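You operate a simulated robot arm through the tools that you are given. There is no shell and no other tool. Be economical: measure what you need, move in short steps, check, and stop when the job is done.

The job below is to be done with a simulated robot arm. You get a single attempt, and the scene is never put back.

## Task
Fit the two washed caps back under the grate by the doorway.
Fine: rest that cold grate on the big ring's grate first; each cap flat in its crown; then the grate back over its pegs.
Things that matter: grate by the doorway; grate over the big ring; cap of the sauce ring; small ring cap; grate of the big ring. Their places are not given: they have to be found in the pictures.

The check looks at the end state, three seconds after you hand in, the way a careful person would. Anything else that was tipped, shoved, dropped, spilled or broken makes it a failure. Lids that push on must go on centred and level and be pressed home; caps that screw on are set level and turned clockwise until they are tight.

## Robot
A 7-joint arm with a two-finger parallel gripper, fixed in place. Base frame: the origin is at the foot of the arm, x ahead of it, y to its left, z up; the work surface is at about z = 0.9. Units: m, rad, N and s.
With the tool pointing down near the work surface it reaches from about 0.34 to 0.78 m from the base axis. Its first joint turns from -2.897 to 2.897 rad. Payload 3.91 kg.
The tool frame sits at the grasp point between the pads (the TCP): z along the fingers, y along the line on which they close. The tips reach 0.03 m beyond it. Largest opening 0.11 m; finger width 0.02, thickness 0.01; the body of the gripper, 0.048 by 0.112 m, starts 0.055 m behind the TCP.
Orientation is that of the tool frame in the base frame, as a unit quaternion [w, x, y, z]. With the fingers straight down and closing along the base's y, the tool's x points along the base's -x, its y along +y and its z along -z.

## Interface
- The arm moves only by the tool nudge_tool. Its argument "rows" is a list of rows, each a list of 7 numbers: the shift along the tool's x, y, z in m, then the turn, a rotation vector about the tool's x, y, z in rad, then the opening, from 0 (shut) to 1 (fully open). In form: [[x, y, z, ax, ay, az, jaw], ...]. A call has 1 to 12 rows; each row is the pose to reach, as a shift and turn from the pose commanded when the call began, along the tool's axes at that moment. Rows are played at 5 a second. More than 0.05 m and 0.15 rad between two rows, or a gripper value outside its range, and nothing of the call is played. A pose out of reach is approached as far as the arm can. The call stops where the force on the tool passes 90 N (or 10 N more than at its start, if that is more) or the arm is blocked; 0.2 s more then pass. The fingers move at their own pace (about 0.153 m/s each) and stop on an object; they squeeze with about 32 N. The grip force told is the motor's: it shows also when the fingers shut on nothing. Time passes only in rows, and 0.2 s behind the last, so rows that repeat a pose let the fingers close. The reply holds the time, the measured pose of the TCP, the force on the tool along the base axes, the opening and the grip force, in the units named above and with some noise, and new pictures: "views" is both (left out), scene, wrist or none.
- Cameras (640 x 400 px; columns grow to the right, rows downward): "scene" is fixed at [0.0508, 0.6496, 1.4794]; the picture's right is [-0.66, -0.75, 0.00], its down [-0.68, 0.61, -0.41] and it looks along [0.30, -0.27, -0.91] (base axes); focal length 214 px, centre (320, 200). "wrist" rides on the gripper at [-0.036, 0, -0.057] in the tool frame; the picture's right is [0.00, -1.00, 0.00], its down [0.97, 0.00, -0.24] and it looks along [0.24, 0.00, 0.97] (tool axes); focal length 218 px, centre (320, 200).
- raise_lower(by): slides the trunk up (or, below 0, down) by that many m; the arm rides with it, the base frame stays. It gives what a move gives, with no picture.
- probe_pixels(camera, pixels): for up to 12 pixels [column, row] of the newest picture of that camera ("zoom" is the newest enlarged one), the place [x, y, z] in the base frame of the surface seen there, good to about 0.002 m. No time passes.
- enlarge(camera, box): a new picture of the part [left, top, right, bottom] of that camera's present view, enlarged. No time passes.
- sign_off(): hands the job in; it is judged then, once.

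Work in short steps. Measure before you move; look again where a grasp or a placing could have gone wrong, and mend it. You have 80 turns and 120 pictures in all, those below and enlarged ones among them. Open the gripper and draw the arm clear of the work before you hand the job in, unless the task says otherwise; then end with one line.

The tools are called as name(argument=value, ...) on one line, values as JSON. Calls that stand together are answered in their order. nudge_tool: Moves the arm, as the interface text tells. Its arguments: {"type":"object","properties":{"rows":{"type":"array"},"views":{"type":"string","enum":["both","scene","wrist","none"]}},"required":["rows"]} The other tools are called the same way: raise_lower (by) slides the trunk up or down; probe_pixels (camera, pixels) gives the place of the surface under pixels of a picture; enlarge (camera, box) takes an enlarged picture of a part of a camera's view; sign_off () hands the job in.

At the start:

```text
time: 0.0
ee_pos: [0.3176, 0.3698, 1.2618]
tcp_rot: [0.0, 0.0, 1.0, 0.0]
wrist_force: [0.4, 0.5, 0.1]
width: 0.1099
gripper_force: 0.0
trunk travel left (down, up): [-0.575, 0.035]
```

scene: 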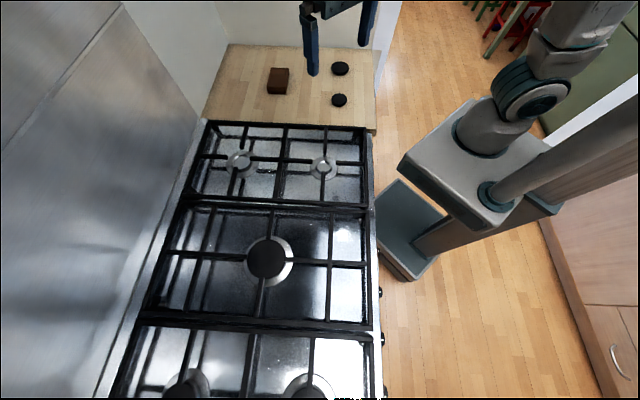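
wrist: 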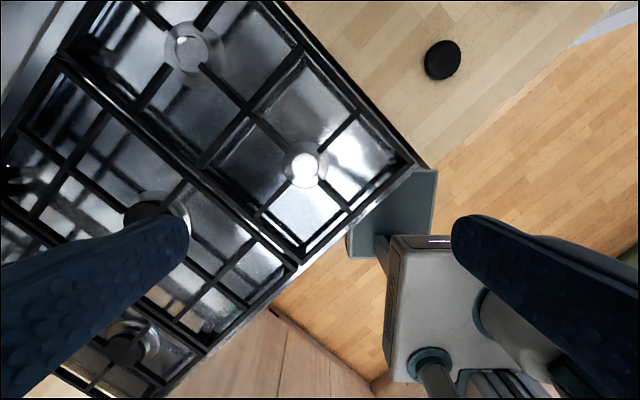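

The far grate (around (283,163)) has two bare crowns; two black caps lie at (341,68) and (339,100) on the wood. I'll measure these things first.

enlarge(camera="scene", box=[180, 40, 400, 210])

enlarge(camera="scene", box=[130, 180, 400, 350])

probe_pixels(camera="scene", pixels=[[341, 68], [339, 100], [278, 75], [240, 160], [323, 167], [268, 258], [283, 163], [206, 125], [368, 132], [365, 204], [187, 196], [352, 110]])

```text
2.35 times, centred on (290, 125) of scene
```

zoom: 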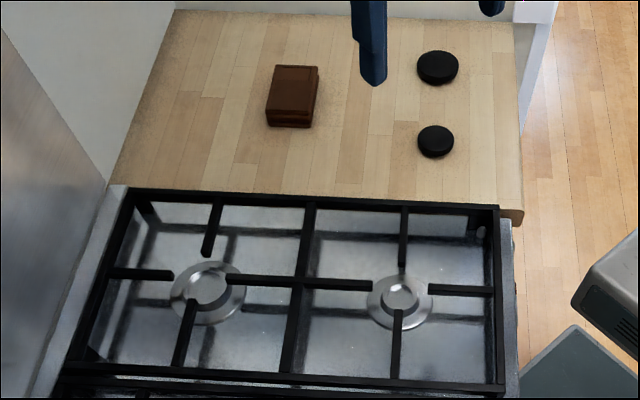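

```text
2.35 times, centred on (265, 265) of scene
```

zoom: 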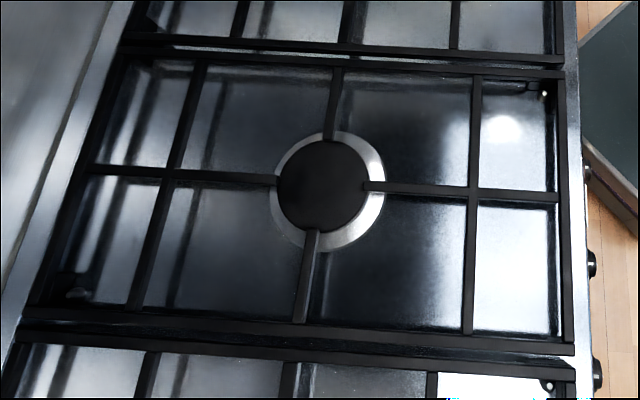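

```text
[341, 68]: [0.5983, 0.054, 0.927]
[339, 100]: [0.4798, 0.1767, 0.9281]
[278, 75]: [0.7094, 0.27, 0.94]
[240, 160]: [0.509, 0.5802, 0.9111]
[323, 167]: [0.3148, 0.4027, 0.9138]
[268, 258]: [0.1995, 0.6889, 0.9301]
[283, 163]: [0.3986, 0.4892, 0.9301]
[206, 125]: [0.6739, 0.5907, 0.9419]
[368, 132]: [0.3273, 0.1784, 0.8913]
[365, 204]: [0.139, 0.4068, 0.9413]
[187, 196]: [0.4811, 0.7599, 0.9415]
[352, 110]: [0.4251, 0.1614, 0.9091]
```

Far grate is centred near (0.40,0.49), long axis about 45° in the base frame. I go over it for a close view with the wrist camera.

nudge_tool(rows=[[-0.02, 0.03, 0.02, 0, 0, 0, 1], [-0.04, 0.06, 0.04, 0, 0, 0, 1], [-0.06, 0.09, 0.06, 0, 0, 0, 1], [-0.08, 0.12, 0.08, 0, 0, 0, 1], [-0.08, 0.12, 0.08, 0, 0, 0, 1]])

```text
time: 1.2
ee_pos: [0.3959, 0.4882, 1.1827]
tcp_rot: [0.0, 0.0, 1.0, 0.0]
wrist_force: [0.5, -0.1, -0.1]
width: 0.1103
gripper_force: 0.2
trunk travel left (down, up): [-0.575, 0.035]
```

scene: 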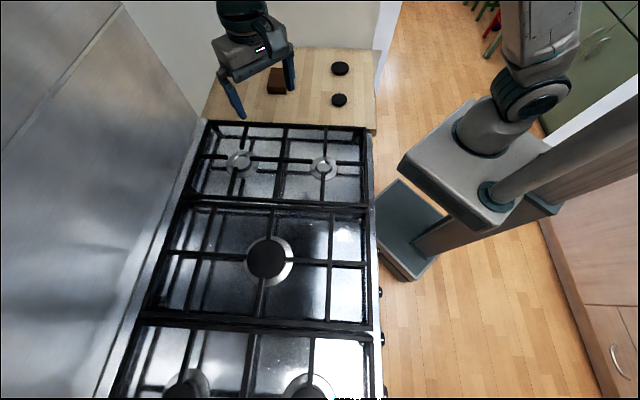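
wrist: 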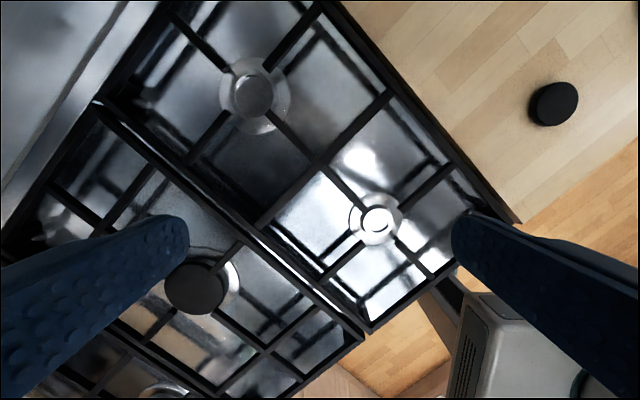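

The wrist view shows the cross at about (318,163). I take close-ups for bar geometry, feet and pegs.

enlarge(camera="wrist", box=[90, 0, 330, 150])

enlarge(camera="wrist", box=[220, 140, 540, 340])

probe_pixels(camera="wrist", pixels=[[318, 163], [350, 126], [285, 196], [290, 135], [345, 190], [518, 221], [368, 332], [97, 102], [370, 345], [325, 5], [240, 240], [375, 220]])

```text
2.67 times, centred on (210, 75) of wrist
```

zoom: 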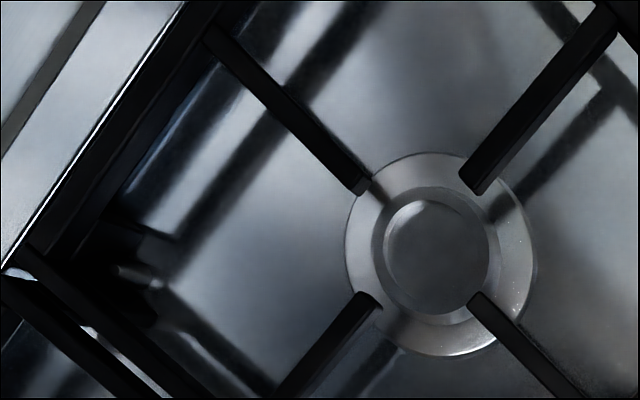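

```text
2.00 times, centred on (380, 240) of wrist
```

zoom: 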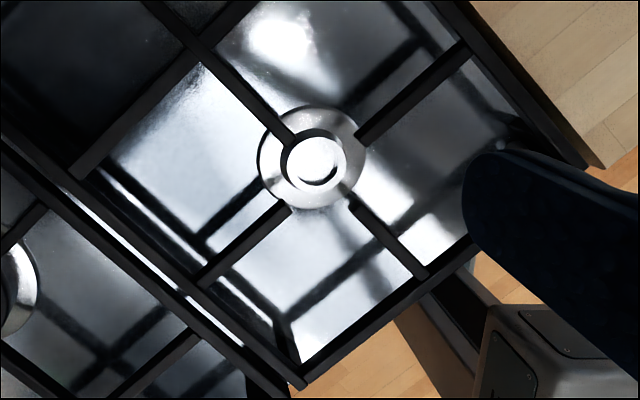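

```text
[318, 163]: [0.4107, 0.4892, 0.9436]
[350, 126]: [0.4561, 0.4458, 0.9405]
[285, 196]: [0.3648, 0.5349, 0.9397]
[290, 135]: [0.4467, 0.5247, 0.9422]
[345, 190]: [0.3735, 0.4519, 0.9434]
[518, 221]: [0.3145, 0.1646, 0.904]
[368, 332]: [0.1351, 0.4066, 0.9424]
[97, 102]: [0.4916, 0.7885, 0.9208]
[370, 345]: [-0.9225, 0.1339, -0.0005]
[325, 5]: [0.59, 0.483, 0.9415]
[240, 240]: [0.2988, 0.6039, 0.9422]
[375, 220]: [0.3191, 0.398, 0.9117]
```

Centre cross is at (0.410,0.489,0.943), bars at ±45°. I move lower over the cross, centre on it, and look again.

nudge_tool(rows=[[-0.01, 0.0, 0.04, 0, 0, 0, 1], [-0.014, 0.001, 0.08, 0, 0, 0, 1], [-0.014, 0.001, 0.12, 0, 0, 0, 1], [-0.014, 0.001, 0.14, 0, 0, 0, 1], [-0.014, 0.001, 0.14, 0, 0, 0, 1]])

probe_pixels(camera="scene", pixels=[[270, 180], [225, 180], [330, 185], [225, 225], [310, 235], [200, 235], [330, 210], [332, 262], [330, 320], [152, 305], [365, 326], [180, 210]])

```text
time: 2.4
ee_pos: [0.4113, 0.4916, 1.041]
tcp_rot: [0.0, 0.0, 1.0, -0.001]
wrist_force: [-0.7, 0.0, -1.2]
width: 0.1099
gripper_force: 0.0
trunk travel left (down, up): [-0.575, 0.035]
```

scene: 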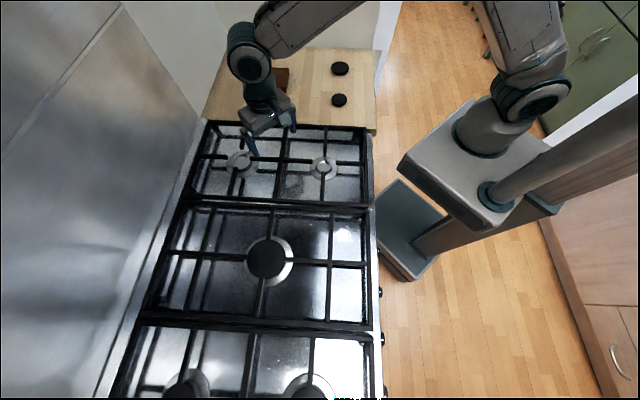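
wrist: 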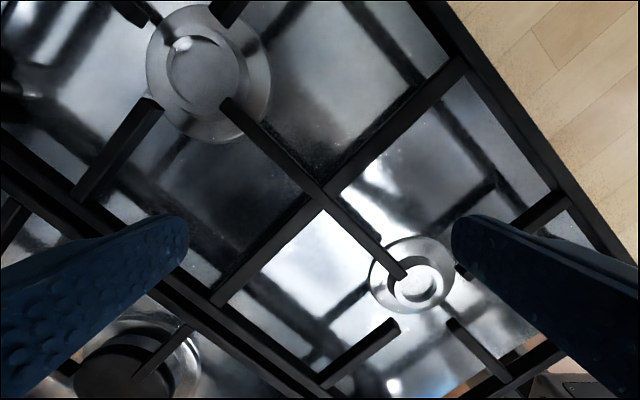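

```text
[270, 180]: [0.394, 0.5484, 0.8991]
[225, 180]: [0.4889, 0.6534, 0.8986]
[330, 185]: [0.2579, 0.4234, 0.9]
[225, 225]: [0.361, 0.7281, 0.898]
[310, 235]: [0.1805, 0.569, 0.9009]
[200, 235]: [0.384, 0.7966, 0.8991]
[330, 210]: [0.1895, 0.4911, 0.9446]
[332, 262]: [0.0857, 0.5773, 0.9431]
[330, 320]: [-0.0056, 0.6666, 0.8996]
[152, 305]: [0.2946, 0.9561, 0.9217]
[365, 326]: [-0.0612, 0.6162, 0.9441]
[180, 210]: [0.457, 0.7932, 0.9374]
```

Hob surface is 0.899 and bar tops 0.943. I zoom in on the cross and the rims to get bar widths and frame edges.

enlarge(camera="wrist", box=[270, 150, 370, 230])

probe_pixels(camera="zoom", pixels=[[320, 200], [250, 200], [390, 200], [320, 250], [320, 150], [200, 300], [440, 300], [440, 100], [200, 100]])

enlarge(camera="wrist", box=[0, 60, 240, 220])

enlarge(camera="scene", box=[320, 110, 400, 220])

```text
5.00 times, centred on (320, 190) of wrist
```

zoom: 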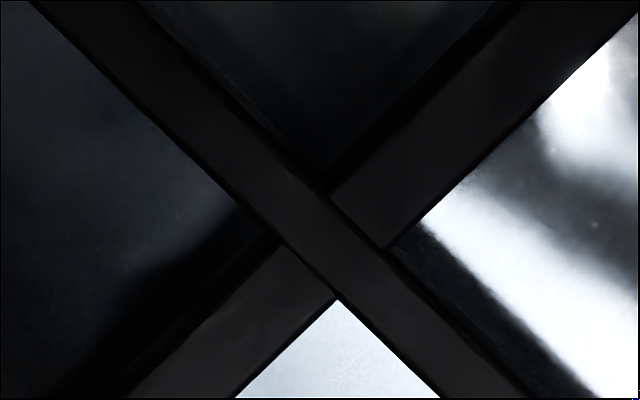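

```text
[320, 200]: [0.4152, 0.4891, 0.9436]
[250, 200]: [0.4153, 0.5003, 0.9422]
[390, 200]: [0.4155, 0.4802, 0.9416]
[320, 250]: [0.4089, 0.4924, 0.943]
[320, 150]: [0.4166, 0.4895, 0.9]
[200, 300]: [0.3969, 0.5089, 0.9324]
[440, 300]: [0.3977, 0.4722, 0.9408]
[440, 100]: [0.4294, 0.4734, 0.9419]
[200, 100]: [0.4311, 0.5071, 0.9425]
```

```text
2.50 times, centred on (120, 140) of wrist
```

zoom: 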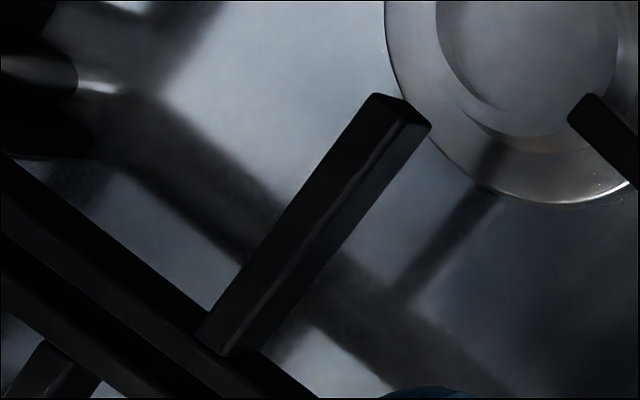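

```text
3.64 times, centred on (360, 165) of scene
```

zoom: 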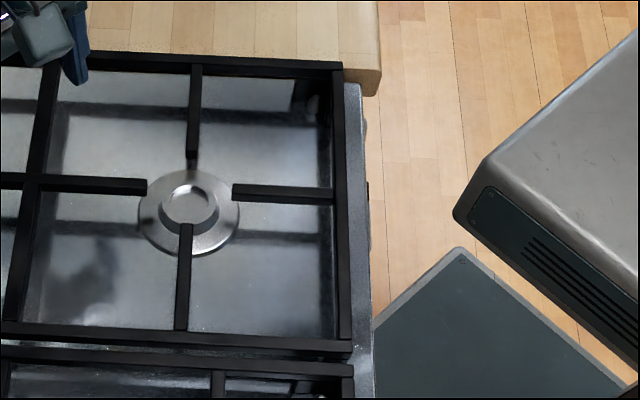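

The cross is two ~10 mm bars meeting at (0.4115,0.4895). Closing along base y puts a finger in each opposite quadrant, so the grate hangs balanced; I descend to TCP z≈0.939.

nudge_tool(rows=[[0, -0.001, 0.03, 0, 0, 0, 0.8], [0, -0.001, 0.06, 0, 0, 0, 0.7], [0, -0.001, 0.085, 0, 0, 0, 0.6], [0, -0.001, 0.103, 0, 0, 0, 0.6], [0, -0.001, 0.103, 0, 0, 0, 0.6]])

```text
time: 3.6
ee_pos: [0.4115, 0.4904, 0.9389]
tcp_rot: [0.0, 0.001, 1.0, 0.0]
wrist_force: [-0.9, 0.3, -0.3]
width: 0.0659
gripper_force: 0.0
trunk travel left (down, up): [-0.575, 0.035]
```

scene: 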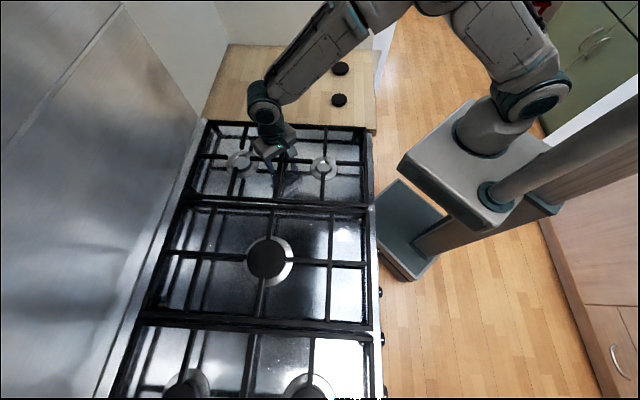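
wrist: 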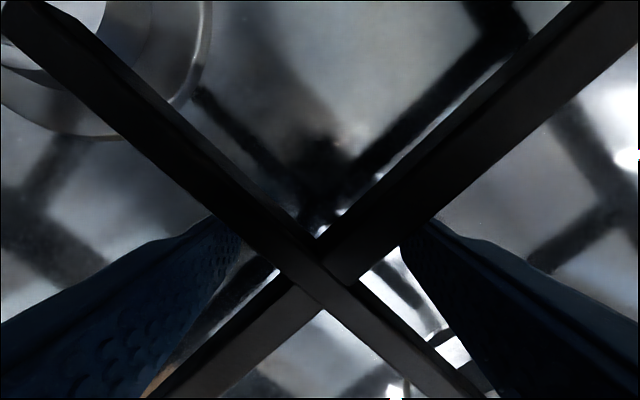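

The cross sits at (320,265), right at the TCP projection, fingers in the left and right quadrants. Close and check.

nudge_tool(rows=[[0, 0, 0, 0, 0, 0, 0.3], [0, 0, 0, 0, 0, 0, 0], [0, 0, 0, 0, 0, 0, 0], [0, 0, 0, 0, 0, 0, 0], [0, 0, 0, 0, 0, 0, 0]], views="wrist")

```text
time: 4.8
ee_pos: [0.4103, 0.4891, 0.9389]
tcp_rot: [0.0, 0.001, 1.0, -0.001]
wrist_force: [-6.2, -2.9, 0.3]
width: 0.0392
gripper_force: 32.2
trunk travel left (down, up): [-0.575, 0.035]
```

wrist: 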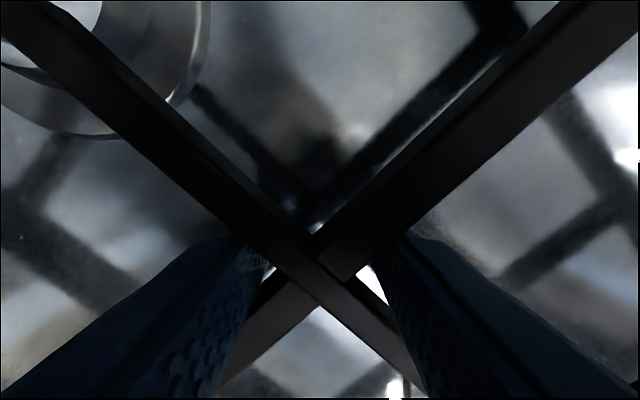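

Gripped at width 0.039 with 32 N, slight side force. Lift a little and see whether it comes level.

nudge_tool(rows=[[0, 0, -0.005, 0, 0, 0, 0], [0, 0, -0.015, 0, 0, 0, 0], [0, 0, -0.03, 0, 0, 0, 0], [0, 0, -0.045, 0, 0, 0, 0], [0, 0, -0.06, 0, 0, 0, 0], [0, 0, -0.06, 0, 0, 0, 0]])

```text
time: 6.2
ee_pos: [0.4101, 0.4908, 0.9982]
tcp_rot: [-0.001, 0.0, 1.0, 0.0]
wrist_force: [-0.9, 0.3, -10.3]
width: 0.0376
gripper_force: 31.9
trunk travel left (down, up): [-0.575, 0.035]
```

scene: 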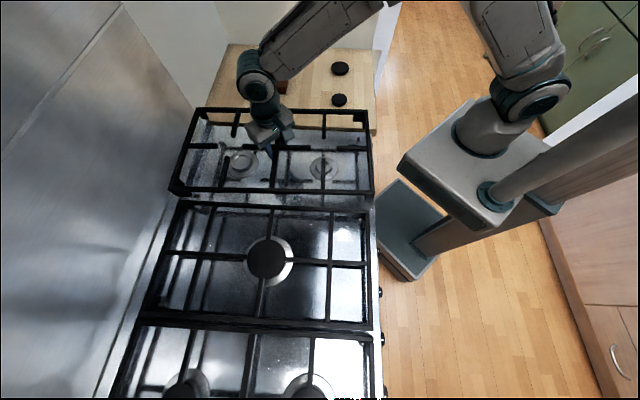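
wrist: 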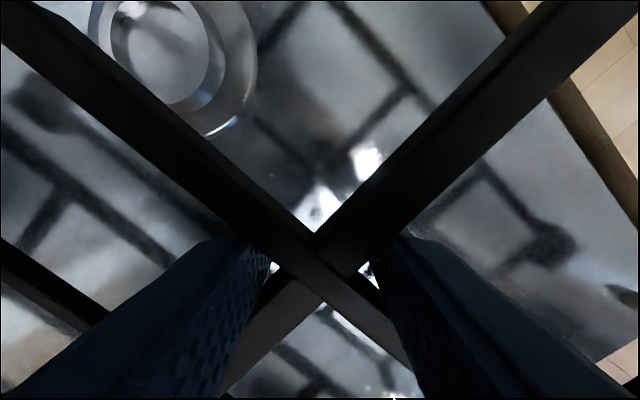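

Lifted, about 1 kg, looks level. I check level at the grate's corners and look for feet and pegs.

enlarge(camera="scene", box=[155, 95, 385, 225])

probe_pixels(camera="scene", pixels=[[197, 110], [366, 113], [369, 191], [173, 187], [270, 190], [325, 112], [324, 153], [171, 330], [152, 317], [362, 323], [360, 207], [190, 202]])

```text
2.78 times, centred on (270, 160) of scene
```

zoom: 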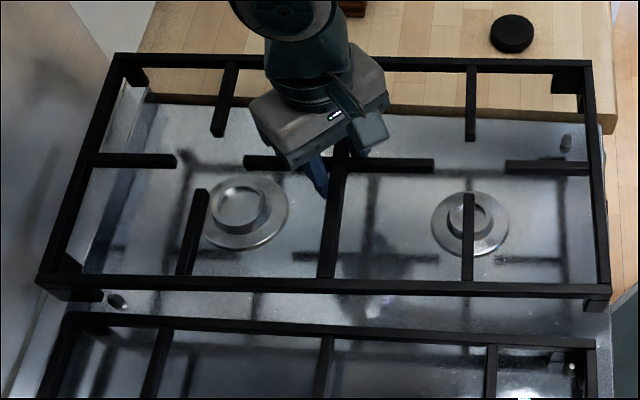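

```text
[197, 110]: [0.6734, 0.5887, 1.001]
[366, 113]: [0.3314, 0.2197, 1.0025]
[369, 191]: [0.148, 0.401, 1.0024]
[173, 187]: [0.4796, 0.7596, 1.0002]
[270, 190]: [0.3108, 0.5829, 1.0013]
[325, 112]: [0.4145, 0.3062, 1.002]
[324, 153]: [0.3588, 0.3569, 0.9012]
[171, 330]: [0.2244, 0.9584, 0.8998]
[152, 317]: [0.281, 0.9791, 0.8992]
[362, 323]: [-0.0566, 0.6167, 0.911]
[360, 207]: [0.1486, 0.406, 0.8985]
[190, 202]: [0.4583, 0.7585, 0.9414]
```

Level within 2 mm; feet sit at the four corners, pegs show at two diagonal corners of the hob. Now I measure the big grate's frame so the cold grate's feet land on its side rims.

enlarge(camera="scene", box=[135, 190, 255, 265])

enlarge(camera="scene", box=[270, 270, 390, 345])

probe_pixels(camera="scene", pixels=[[366, 215], [367, 240], [369, 280], [371, 320], [175, 215], [168, 240], [158, 275], [147, 310], [200, 320], [320, 325], [220, 206], [320, 208]])

```text
5.33 times, centred on (195, 228) of scene
```

zoom: 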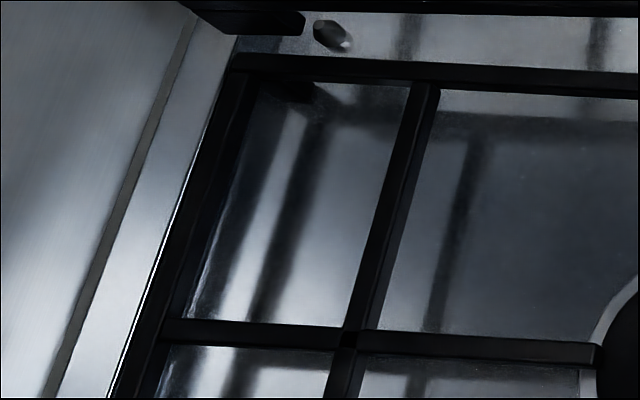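

```text
5.33 times, centred on (330, 308) of scene
```

zoom: 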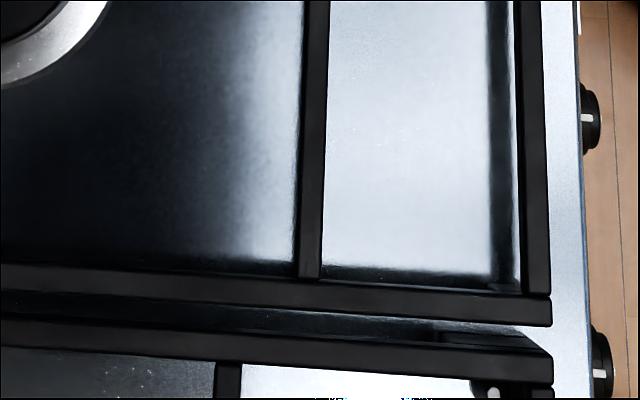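

```text
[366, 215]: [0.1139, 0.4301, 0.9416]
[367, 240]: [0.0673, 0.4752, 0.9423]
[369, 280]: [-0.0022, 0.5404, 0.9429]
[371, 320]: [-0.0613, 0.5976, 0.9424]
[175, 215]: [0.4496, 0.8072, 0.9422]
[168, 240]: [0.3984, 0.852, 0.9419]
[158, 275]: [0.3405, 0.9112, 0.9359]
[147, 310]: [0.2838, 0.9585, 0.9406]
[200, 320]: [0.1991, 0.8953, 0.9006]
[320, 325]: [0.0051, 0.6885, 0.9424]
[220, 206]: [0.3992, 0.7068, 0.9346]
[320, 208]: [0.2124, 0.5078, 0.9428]
```

Big grate frame: centre (0.199,0.689), same length and yaw as the cold grate. I raise a bit and carry the grate (-0.213, +0.200), keeping orientation.

nudge_tool(rows=[[0.0, 0.0, -0.03, 0, 0, 0, 0], [0.0266, 0.025, -0.035, 0, 0, 0, 0], [0.0533, 0.05, -0.035, 0, 0, 0, 0], [0.08, 0.075, -0.035, 0, 0, 0, 0], [0.1065, 0.0998, -0.035, 0, 0, 0, 0], [0.1331, 0.1247, -0.035, 0, 0, 0, 0], [0.16, 0.15, -0.035, 0, 0, 0, 0], [0.1864, 0.1747, -0.035, 0, 0, 0, 0], [0.205, 0.192, -0.035, 0, 0, 0, 0], [0.213, 0.1996, -0.035, 0, 0, 0, 0], [0.213, 0.1996, -0.035, 0, 0, 0, 0]])

```text
time: 8.6
ee_pos: [0.1991, 0.6917, 1.0333]
tcp_rot: [0.0, 0.001, 1.0, -0.001]
wrist_force: [0.5, -0.9, -10.9]
width: 0.0375
gripper_force: 32.5
trunk travel left (down, up): [-0.575, 0.035]
```

scene: 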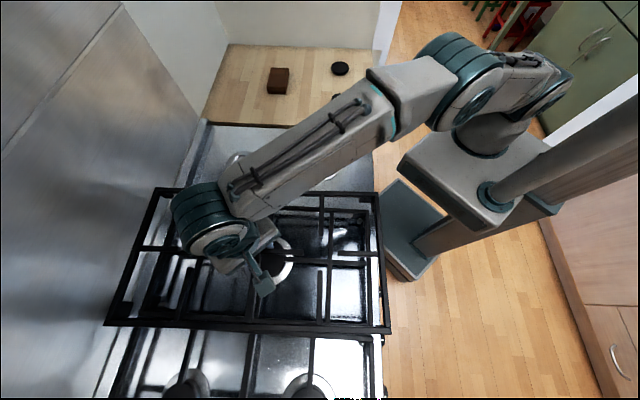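
wrist: 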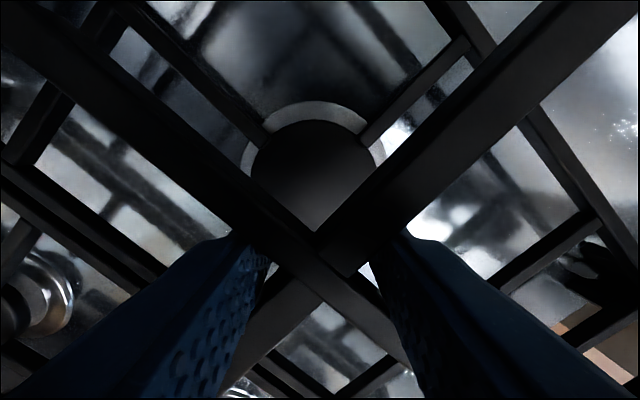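

Held grate is over the big one. Check alignment of the held frame's sides (pixels near (380,240), (125,290), (250,325)) before lowering.

probe_pixels(camera="scene", pixels=[[377, 220], [380, 250], [383, 280], [386, 315], [152, 210], [140, 240], [128, 270], [115, 305], [160, 324], [320, 330], [340, 193], [300, 194]])

enlarge(camera="scene", box=[310, 180, 400, 340])

enlarge(camera="scene", box=[95, 180, 195, 335])

```text
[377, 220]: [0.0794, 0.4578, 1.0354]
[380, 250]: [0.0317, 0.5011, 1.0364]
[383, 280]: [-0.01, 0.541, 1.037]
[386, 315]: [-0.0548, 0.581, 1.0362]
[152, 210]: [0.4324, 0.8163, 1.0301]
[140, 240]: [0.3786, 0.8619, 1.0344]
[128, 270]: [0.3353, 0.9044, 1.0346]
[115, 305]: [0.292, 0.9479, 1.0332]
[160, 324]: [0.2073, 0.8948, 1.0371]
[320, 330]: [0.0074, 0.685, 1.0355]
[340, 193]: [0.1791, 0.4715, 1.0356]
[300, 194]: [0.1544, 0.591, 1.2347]
```

```text
2.50 times, centred on (355, 260) of scene
```

zoom: 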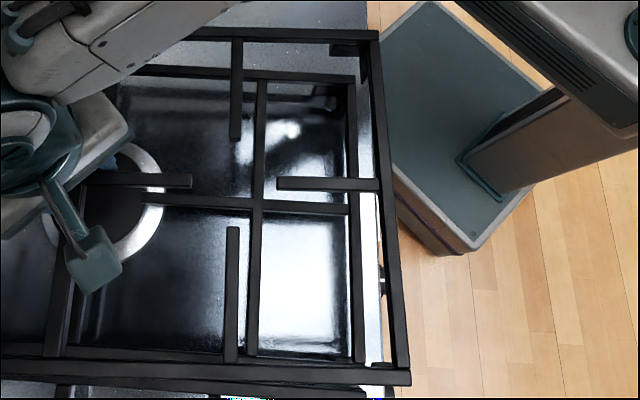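

```text
2.58 times, centred on (145, 258) of scene
```

zoom: 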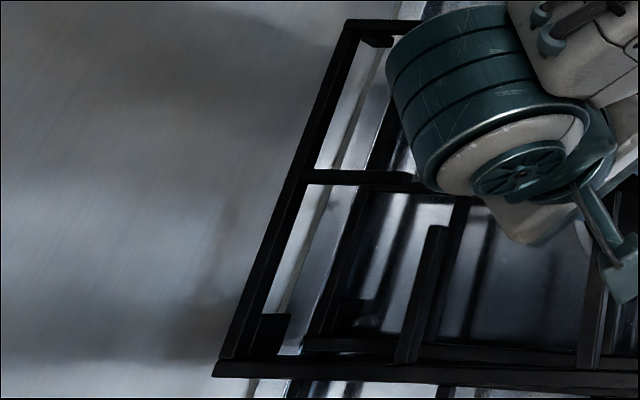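

Held frame is ~5 mm short along the long axis (right rims u 0.377 vs 0.382); I correct that and lower near the expected contact (TCP z ≈0.982).

nudge_tool(rows=[[-0.002, 0.005, 0.0, 0, 0, 0, 0], [-0.002, 0.005, 0.02, 0, 0, 0, 0], [-0.002, 0.005, 0.035, 0, 0, 0, 0], [-0.002, 0.005, 0.043, 0, 0, 0, 0], [-0.002, 0.005, 0.047, 0, 0, 0, 0], [-0.002, 0.005, 0.047, 0, 0, 0, 0]])

```text
time: 10.0
ee_pos: [0.1999, 0.6954, 0.987]
tcp_rot: [0.001, 0.0, 1.0, -0.001]
wrist_force: [0.1, -0.8, -11.5]
width: 0.0376
gripper_force: 32.5
trunk travel left (down, up): [-0.575, 0.035]
```

scene: 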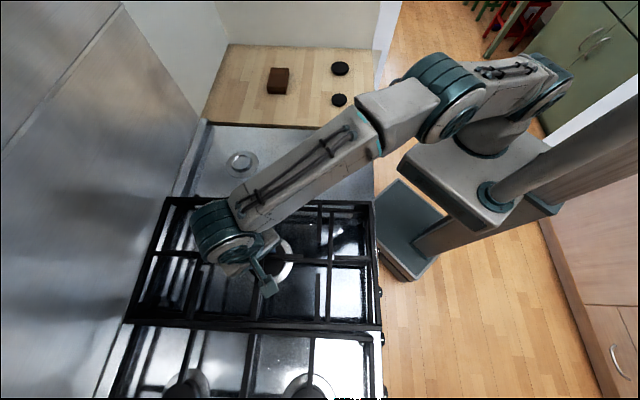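
wrist: 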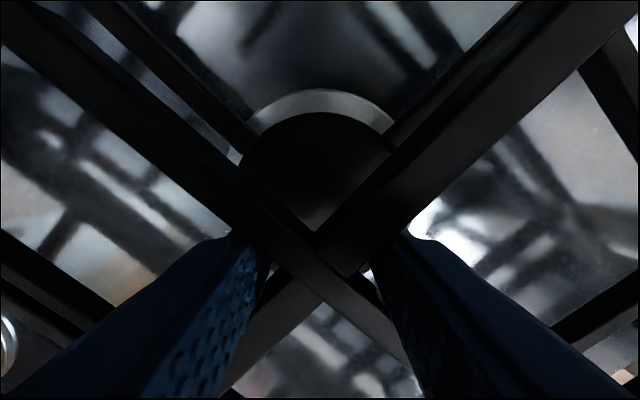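

No contact yet (z force still -11.5). Lower in small steps.

nudge_tool(rows=[[0, 0, 0.002, 0, 0, 0, 0], [0, 0, 0.004, 0, 0, 0, 0], [0, 0, 0.006, 0, 0, 0, 0], [0, 0, 0.006, 0, 0, 0, 0]], views="none")

```text
time: 11.0
ee_pos: [0.2, 0.6946, 0.9818]
tcp_rot: [0.001, 0.0, 1.0, 0.001]
wrist_force: [0.6, 2.5, -1.6]
width: 0.0374
gripper_force: 31.9
trunk travel left (down, up): [-0.575, 0.035]
```

Contact: z force is now -1.6 at z 0.982. One more millimetre, then look at the corners.

nudge_tool(rows=[[0, 0, 0.0007, 0, 0, 0, 0], [0, 0, 0.0007, 0, 0, 0, 0]], views="scene")

enlarge(camera="scene", box=[110, 185, 400, 345])

probe_pixels(camera="scene", pixels=[[374, 220], [376, 260], [380, 315], [165, 210], [150, 245], [133, 295], [160, 321], [320, 326], [345, 203]])

```text
time: 11.6
ee_pos: [0.2002, 0.6945, 0.9803]
tcp_rot: [0.001, 0.0, 1.0, 0.0]
wrist_force: [2.0, 6.0, 5.9]
width: 0.0374
gripper_force: 31.7
trunk travel left (down, up): [-0.575, 0.035]
```

scene: 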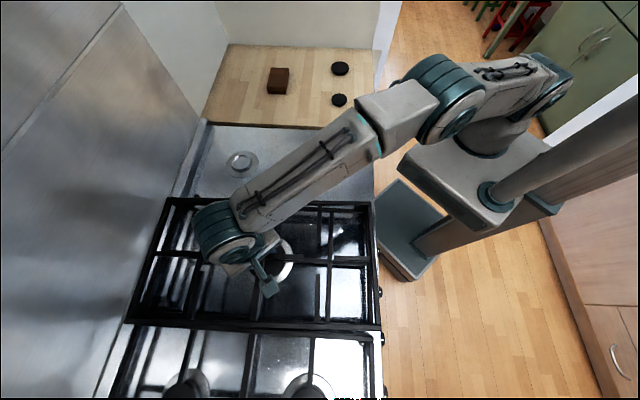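

```text
2.21 times, centred on (255, 265) of scene
```

zoom: 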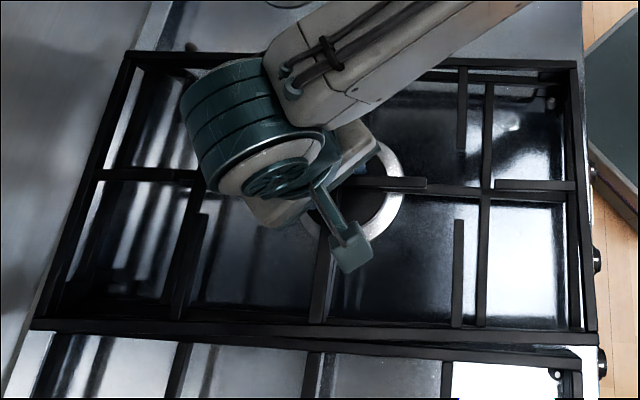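

```text
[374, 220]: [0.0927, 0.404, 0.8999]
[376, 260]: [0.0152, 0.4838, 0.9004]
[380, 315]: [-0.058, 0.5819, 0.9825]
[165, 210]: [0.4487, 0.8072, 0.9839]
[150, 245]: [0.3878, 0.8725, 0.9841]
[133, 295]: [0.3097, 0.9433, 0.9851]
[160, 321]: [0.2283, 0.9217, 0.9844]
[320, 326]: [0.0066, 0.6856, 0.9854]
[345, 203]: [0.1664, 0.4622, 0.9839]
```

Grate rests level at 0.984 on the big grate. Open and rise straight up, then look.

nudge_tool(rows=[[0, 0, 0, 0, 0, 0, 0.5], [0, 0, 0, 0, 0, 0, 0.6], [0, 0, -0.02, 0, 0, 0, 0.6], [0, 0, -0.05, 0, 0, 0, 0.6], [0, 0, -0.09, 0, 0, 0, 0.6], [0, 0, -0.13, 0, 0, 0, 0.6], [0, 0, -0.13, 0, 0, 0, 0.6]])

enlarge(camera="wrist", box=[0, 0, 640, 400])

```text
time: 13.2
ee_pos: [0.1991, 0.6936, 1.1114]
tcp_rot: [0.0, 0.0, 1.0, -0.001]
wrist_force: [-0.4, 0.4, -0.7]
width: 0.0656
gripper_force: 0.1
trunk travel left (down, up): [-0.575, 0.035]
```

scene: 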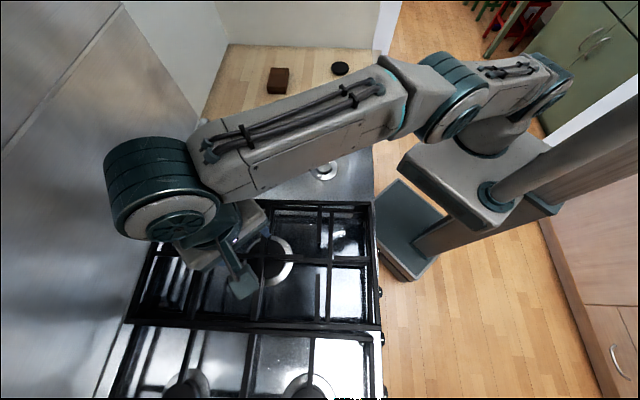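
wrist: 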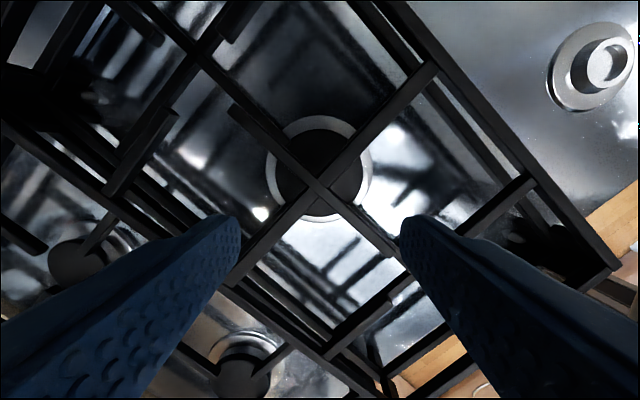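

```text
1.00 times, centred on (320, 200) of wrist
```

zoom: 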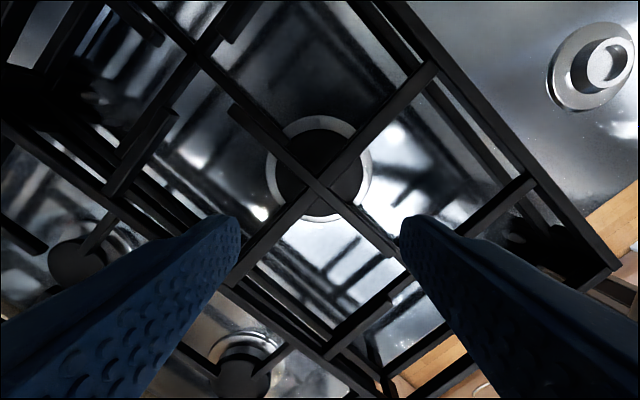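

Grate sits fine. Now I go back over the bare hob to measure crowns precisely and see the pegs.

nudge_tool(rows=[[-0.035, -0.033, -0.02, 0, 0, 0, 0.6], [-0.07, -0.066, -0.02, 0, 0, 0, 0.6], [-0.105, -0.1, -0.02, 0, 0, 0, 0.6], [-0.14, -0.133, -0.02, 0, 0, 0, 0.6], [-0.175, -0.166, -0.02, 0, 0, 0, 0.6], [-0.2, -0.2, -0.02, 0, 0, 0, 0.6], [-0.2, -0.2, -0.02, 0, 0, 0, 0.6]])

enlarge(camera="scene", box=[120, 110, 400, 340])

```text
refused: row 1 steps farther than a row can; nothing moved
```

```text
1.74 times, centred on (260, 225) of scene
```

zoom: 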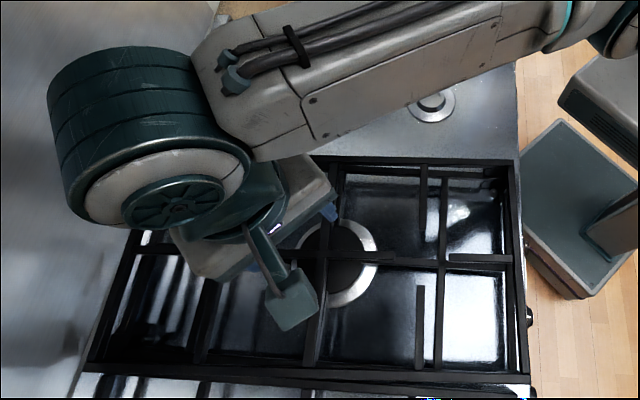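

The first row was too long a step; I repeat with the rise separated.

nudge_tool(rows=[[0, 0, -0.02, 0, 0, 0, 0.6], [-0.033, -0.033, -0.02, 0, 0, 0, 0.6], [-0.066, -0.066, -0.02, 0, 0, 0, 0.6], [-0.1, -0.1, -0.02, 0, 0, 0, 0.6], [-0.133, -0.133, -0.02, 0, 0, 0, 0.6], [-0.166, -0.166, -0.02, 0, 0, 0, 0.6], [-0.2, -0.2, -0.02, 0, 0, 0, 0.6], [-0.2, -0.2, -0.02, 0, 0, 0, 0.6]])

enlarge(camera="wrist", box=[160, 20, 480, 220])

```text
time: 15.0
ee_pos: [0.4, 0.4946, 1.132]
tcp_rot: [0.0, 0.0, 1.0, 0.0]
wrist_force: [0.6, 0.5, -1.1]
width: 0.0659
gripper_force: 0.0
out of reach, approached as far as the arm can: row 1
trunk travel left (down, up): [-0.575, 0.035]
```

scene: 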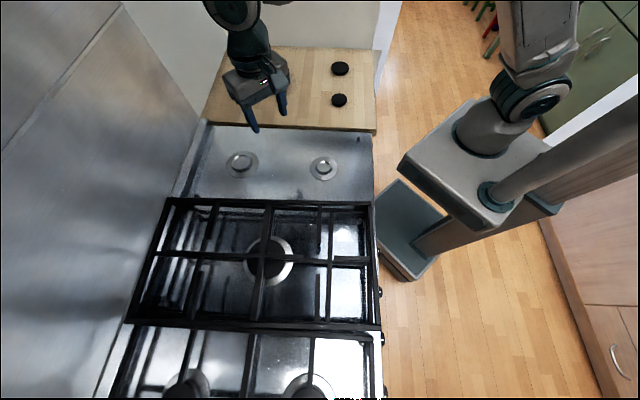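
wrist: 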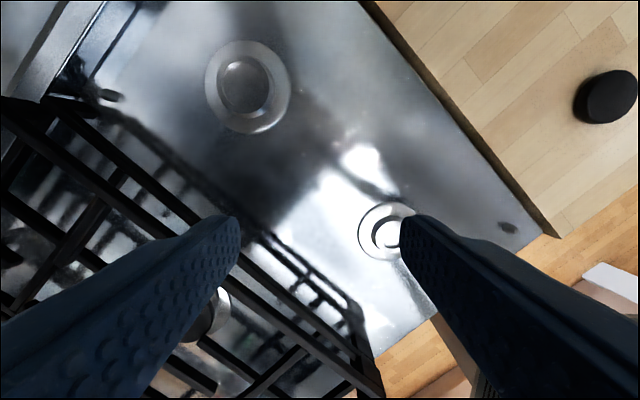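

```text
2.00 times, centred on (320, 120) of wrist
```

zoom: 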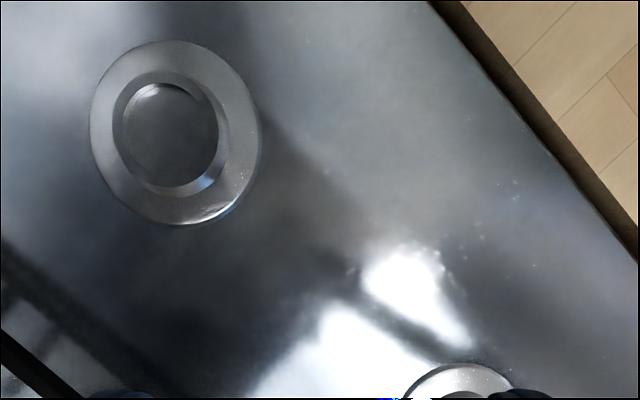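

Crowns are visible unobstructed now: (241,163) and (323,167) in the scene. Zoom and probe them.

enlarge(camera="scene", box=[216, 142, 272, 182])

probe_pixels(camera="zoom", pixels=[[285, 190], [180, 190], [395, 190], [285, 130], [285, 270], [205, 190], [378, 190], [285, 115], [285, 245], [130, 200], [440, 200]])

enlarge(camera="scene", box=[296, 148, 352, 188])

probe_pixels(camera="zoom", pixels=[[310, 190], [250, 190], [375, 190], [310, 135], [310, 240], [230, 190], [395, 190], [310, 120], [310, 260]])

```text
10.00 times, centred on (244, 162) of scene
```

zoom: 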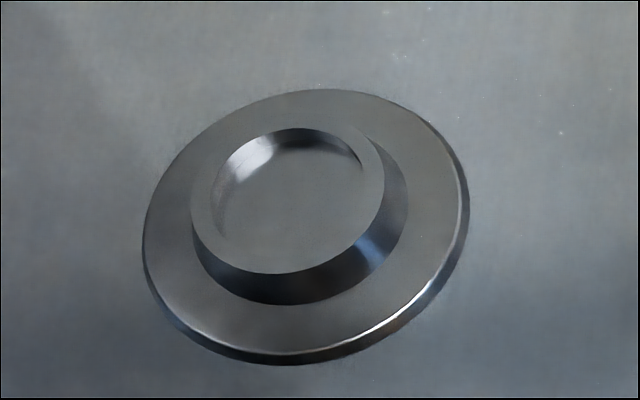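

```text
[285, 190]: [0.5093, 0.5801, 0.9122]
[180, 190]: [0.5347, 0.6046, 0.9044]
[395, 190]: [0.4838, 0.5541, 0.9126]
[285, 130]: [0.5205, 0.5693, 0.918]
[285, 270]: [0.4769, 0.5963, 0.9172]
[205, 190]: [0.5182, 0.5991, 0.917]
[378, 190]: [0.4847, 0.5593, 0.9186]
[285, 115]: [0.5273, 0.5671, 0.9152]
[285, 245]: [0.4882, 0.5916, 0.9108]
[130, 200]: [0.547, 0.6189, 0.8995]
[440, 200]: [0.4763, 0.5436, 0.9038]
```

```text
10.00 times, centred on (324, 168) of scene
```

zoom: 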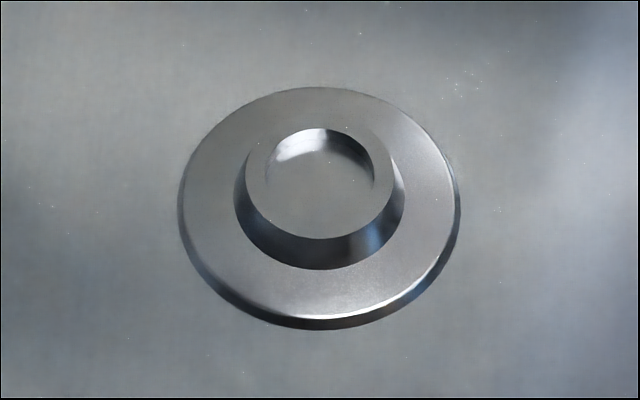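

```text
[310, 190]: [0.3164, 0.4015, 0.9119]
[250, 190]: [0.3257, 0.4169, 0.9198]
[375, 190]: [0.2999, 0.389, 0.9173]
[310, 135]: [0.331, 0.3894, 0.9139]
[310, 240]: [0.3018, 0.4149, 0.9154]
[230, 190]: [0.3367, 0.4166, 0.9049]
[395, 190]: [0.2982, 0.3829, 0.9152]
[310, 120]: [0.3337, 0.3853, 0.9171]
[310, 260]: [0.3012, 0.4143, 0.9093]
```

Rim tops at z≈0.918, recess floors 0.912. I measure the sauce crown from the wrist view too, as its angle differs.

enlarge(camera="wrist", box=[200, 35, 296, 139])

nudge_tool(rows=[[0.02, -0.04, 0.0, 0, 0, 0, 0.6], [0.04, -0.08, 0.02, 0, 0, 0, 0.6], [0.04, -0.08, 0.02, 0, 0, 0, 0.6]], views="wrist")

```text
3.85 times, centred on (248, 87) of wrist
```

zoom: 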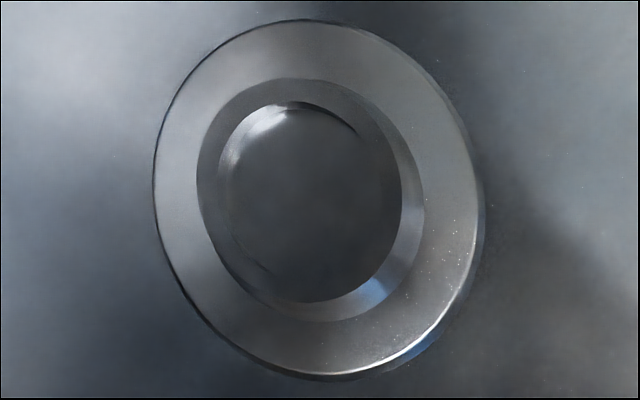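

```text
time: 15.8
ee_pos: [0.3598, 0.4137, 1.1098]
tcp_rot: [0.0, 0.0, 1.0, -0.001]
wrist_force: [0.4, 0.5, -0.3]
width: 0.066
gripper_force: 0.0
trunk travel left (down, up): [-0.575, 0.035]
```

wrist: 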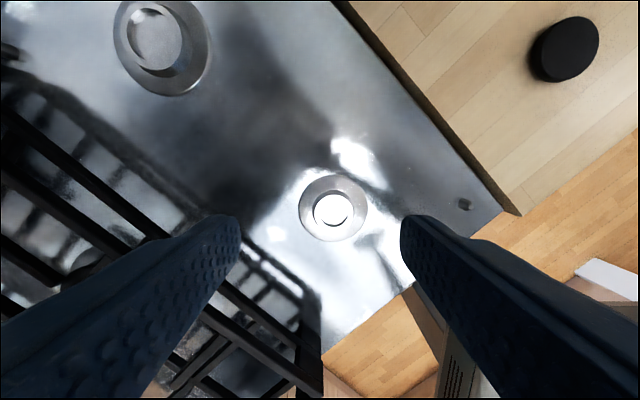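

Small crown at about (333,208) in the wrist view; zoom and probe its rim.

enlarge(camera="wrist", box=[293, 168, 373, 248])

probe_pixels(camera="wrist", pixels=[[332, 209], [314, 209], [351, 209], [332, 191], [332, 228], [319, 209], [347, 209], [332, 196], [332, 222]])

```text
5.00 times, centred on (333, 208) of wrist
```

zoom: 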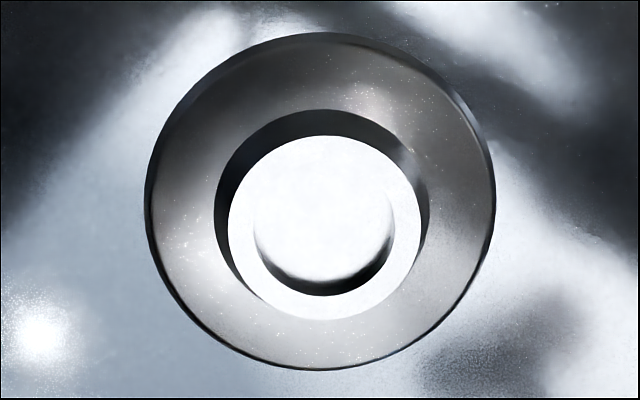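

```text
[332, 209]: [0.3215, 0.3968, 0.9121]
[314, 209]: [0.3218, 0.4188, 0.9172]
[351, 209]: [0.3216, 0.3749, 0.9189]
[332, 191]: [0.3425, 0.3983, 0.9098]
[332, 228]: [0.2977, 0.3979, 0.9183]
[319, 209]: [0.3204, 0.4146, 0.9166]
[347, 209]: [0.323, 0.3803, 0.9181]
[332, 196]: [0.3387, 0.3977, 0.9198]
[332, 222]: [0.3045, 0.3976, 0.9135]
```

Two estimates of the small crown differ by ~4 mm ((0.317,0.397) vs (0.314,0.401)), so I hover close above it for a better one.

nudge_tool(rows=[[0.02, -0.008, 0.04, 0, 0, 0, 0.8], [0.043, -0.017, 0.08, 0, 0, 0, 1], [0.043, -0.017, 0.11, 0, 0, 0, 1], [0.043, -0.017, 0.11, 0, 0, 0, 1]], views="wrist")

```text
time: 16.8
ee_pos: [0.3159, 0.3974, 1.0006]
tcp_rot: [0.0, 0.0, 1.0, 0.0]
wrist_force: [0.2, -0.4, -0.1]
width: 0.11
gripper_force: 0.1
trunk travel left (down, up): [-0.575, 0.035]
```

wrist: 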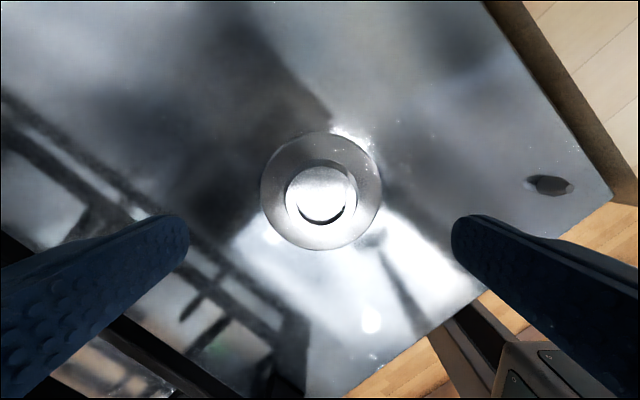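

enlarge(camera="wrist", box=[256, 150, 384, 250])

probe_pixels(camera="zoom", pixels=[[160, 210], [480, 210], [320, 60], [320, 350], [320, 200]])

```text
4.00 times, centred on (320, 200) of wrist
```

zoom: 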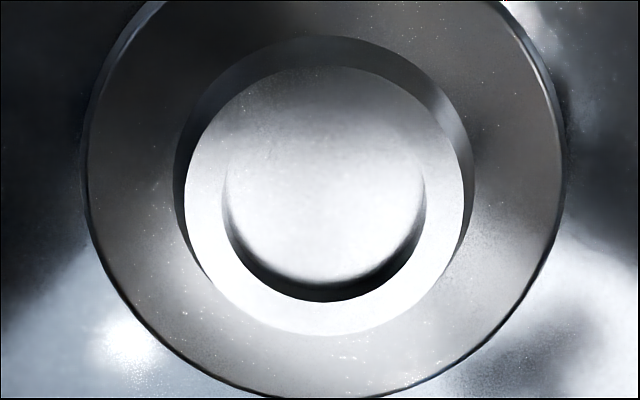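

```text
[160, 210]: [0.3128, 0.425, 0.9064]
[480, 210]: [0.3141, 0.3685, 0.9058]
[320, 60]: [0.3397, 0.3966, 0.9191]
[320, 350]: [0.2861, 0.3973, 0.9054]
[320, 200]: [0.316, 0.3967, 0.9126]
```

Small crown centre ≈ (0.318,0.397), rim Ø≈46 mm, recess Ø≈33 mm. Same close look over the sauce crown.

nudge_tool(rows=[[-0.031, 0.031, 0, 0, 0, 0, 1], [-0.062, 0.062, 0, 0, 0, 0, 1], [-0.093, 0.093, 0, 0, 0, 0, 1], [-0.124, 0.124, 0, 0, 0, 0, 1], [-0.155, 0.155, 0, 0, 0, 0, 1], [-0.185, 0.184, 0, 0, 0, 0, 1], [-0.185, 0.184, 0, 0, 0, 0, 1]], views="wrist")

enlarge(camera="wrist", box=[240, 150, 400, 250])

```text
time: 18.4
ee_pos: [0.5005, 0.5791, 1.0012]
tcp_rot: [0.0, -0.001, 1.0, 0.001]
wrist_force: [-0.7, 0.0, 0.9]
width: 0.11
gripper_force: 0.0
trunk travel left (down, up): [-0.575, 0.035]
```

wrist: 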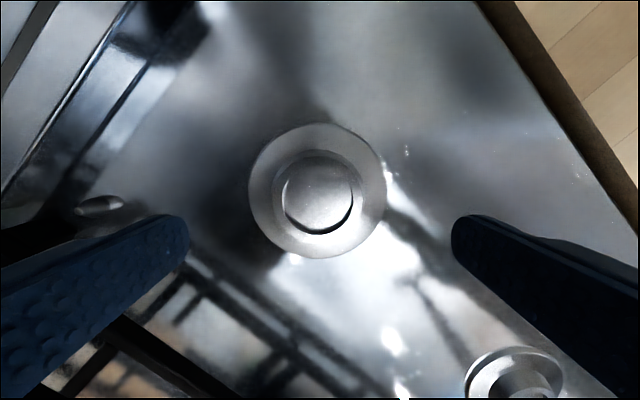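

```text
4.00 times, centred on (320, 200) of wrist
```

zoom: 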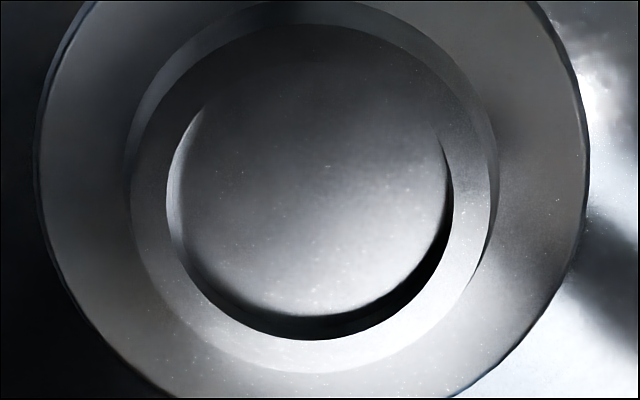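

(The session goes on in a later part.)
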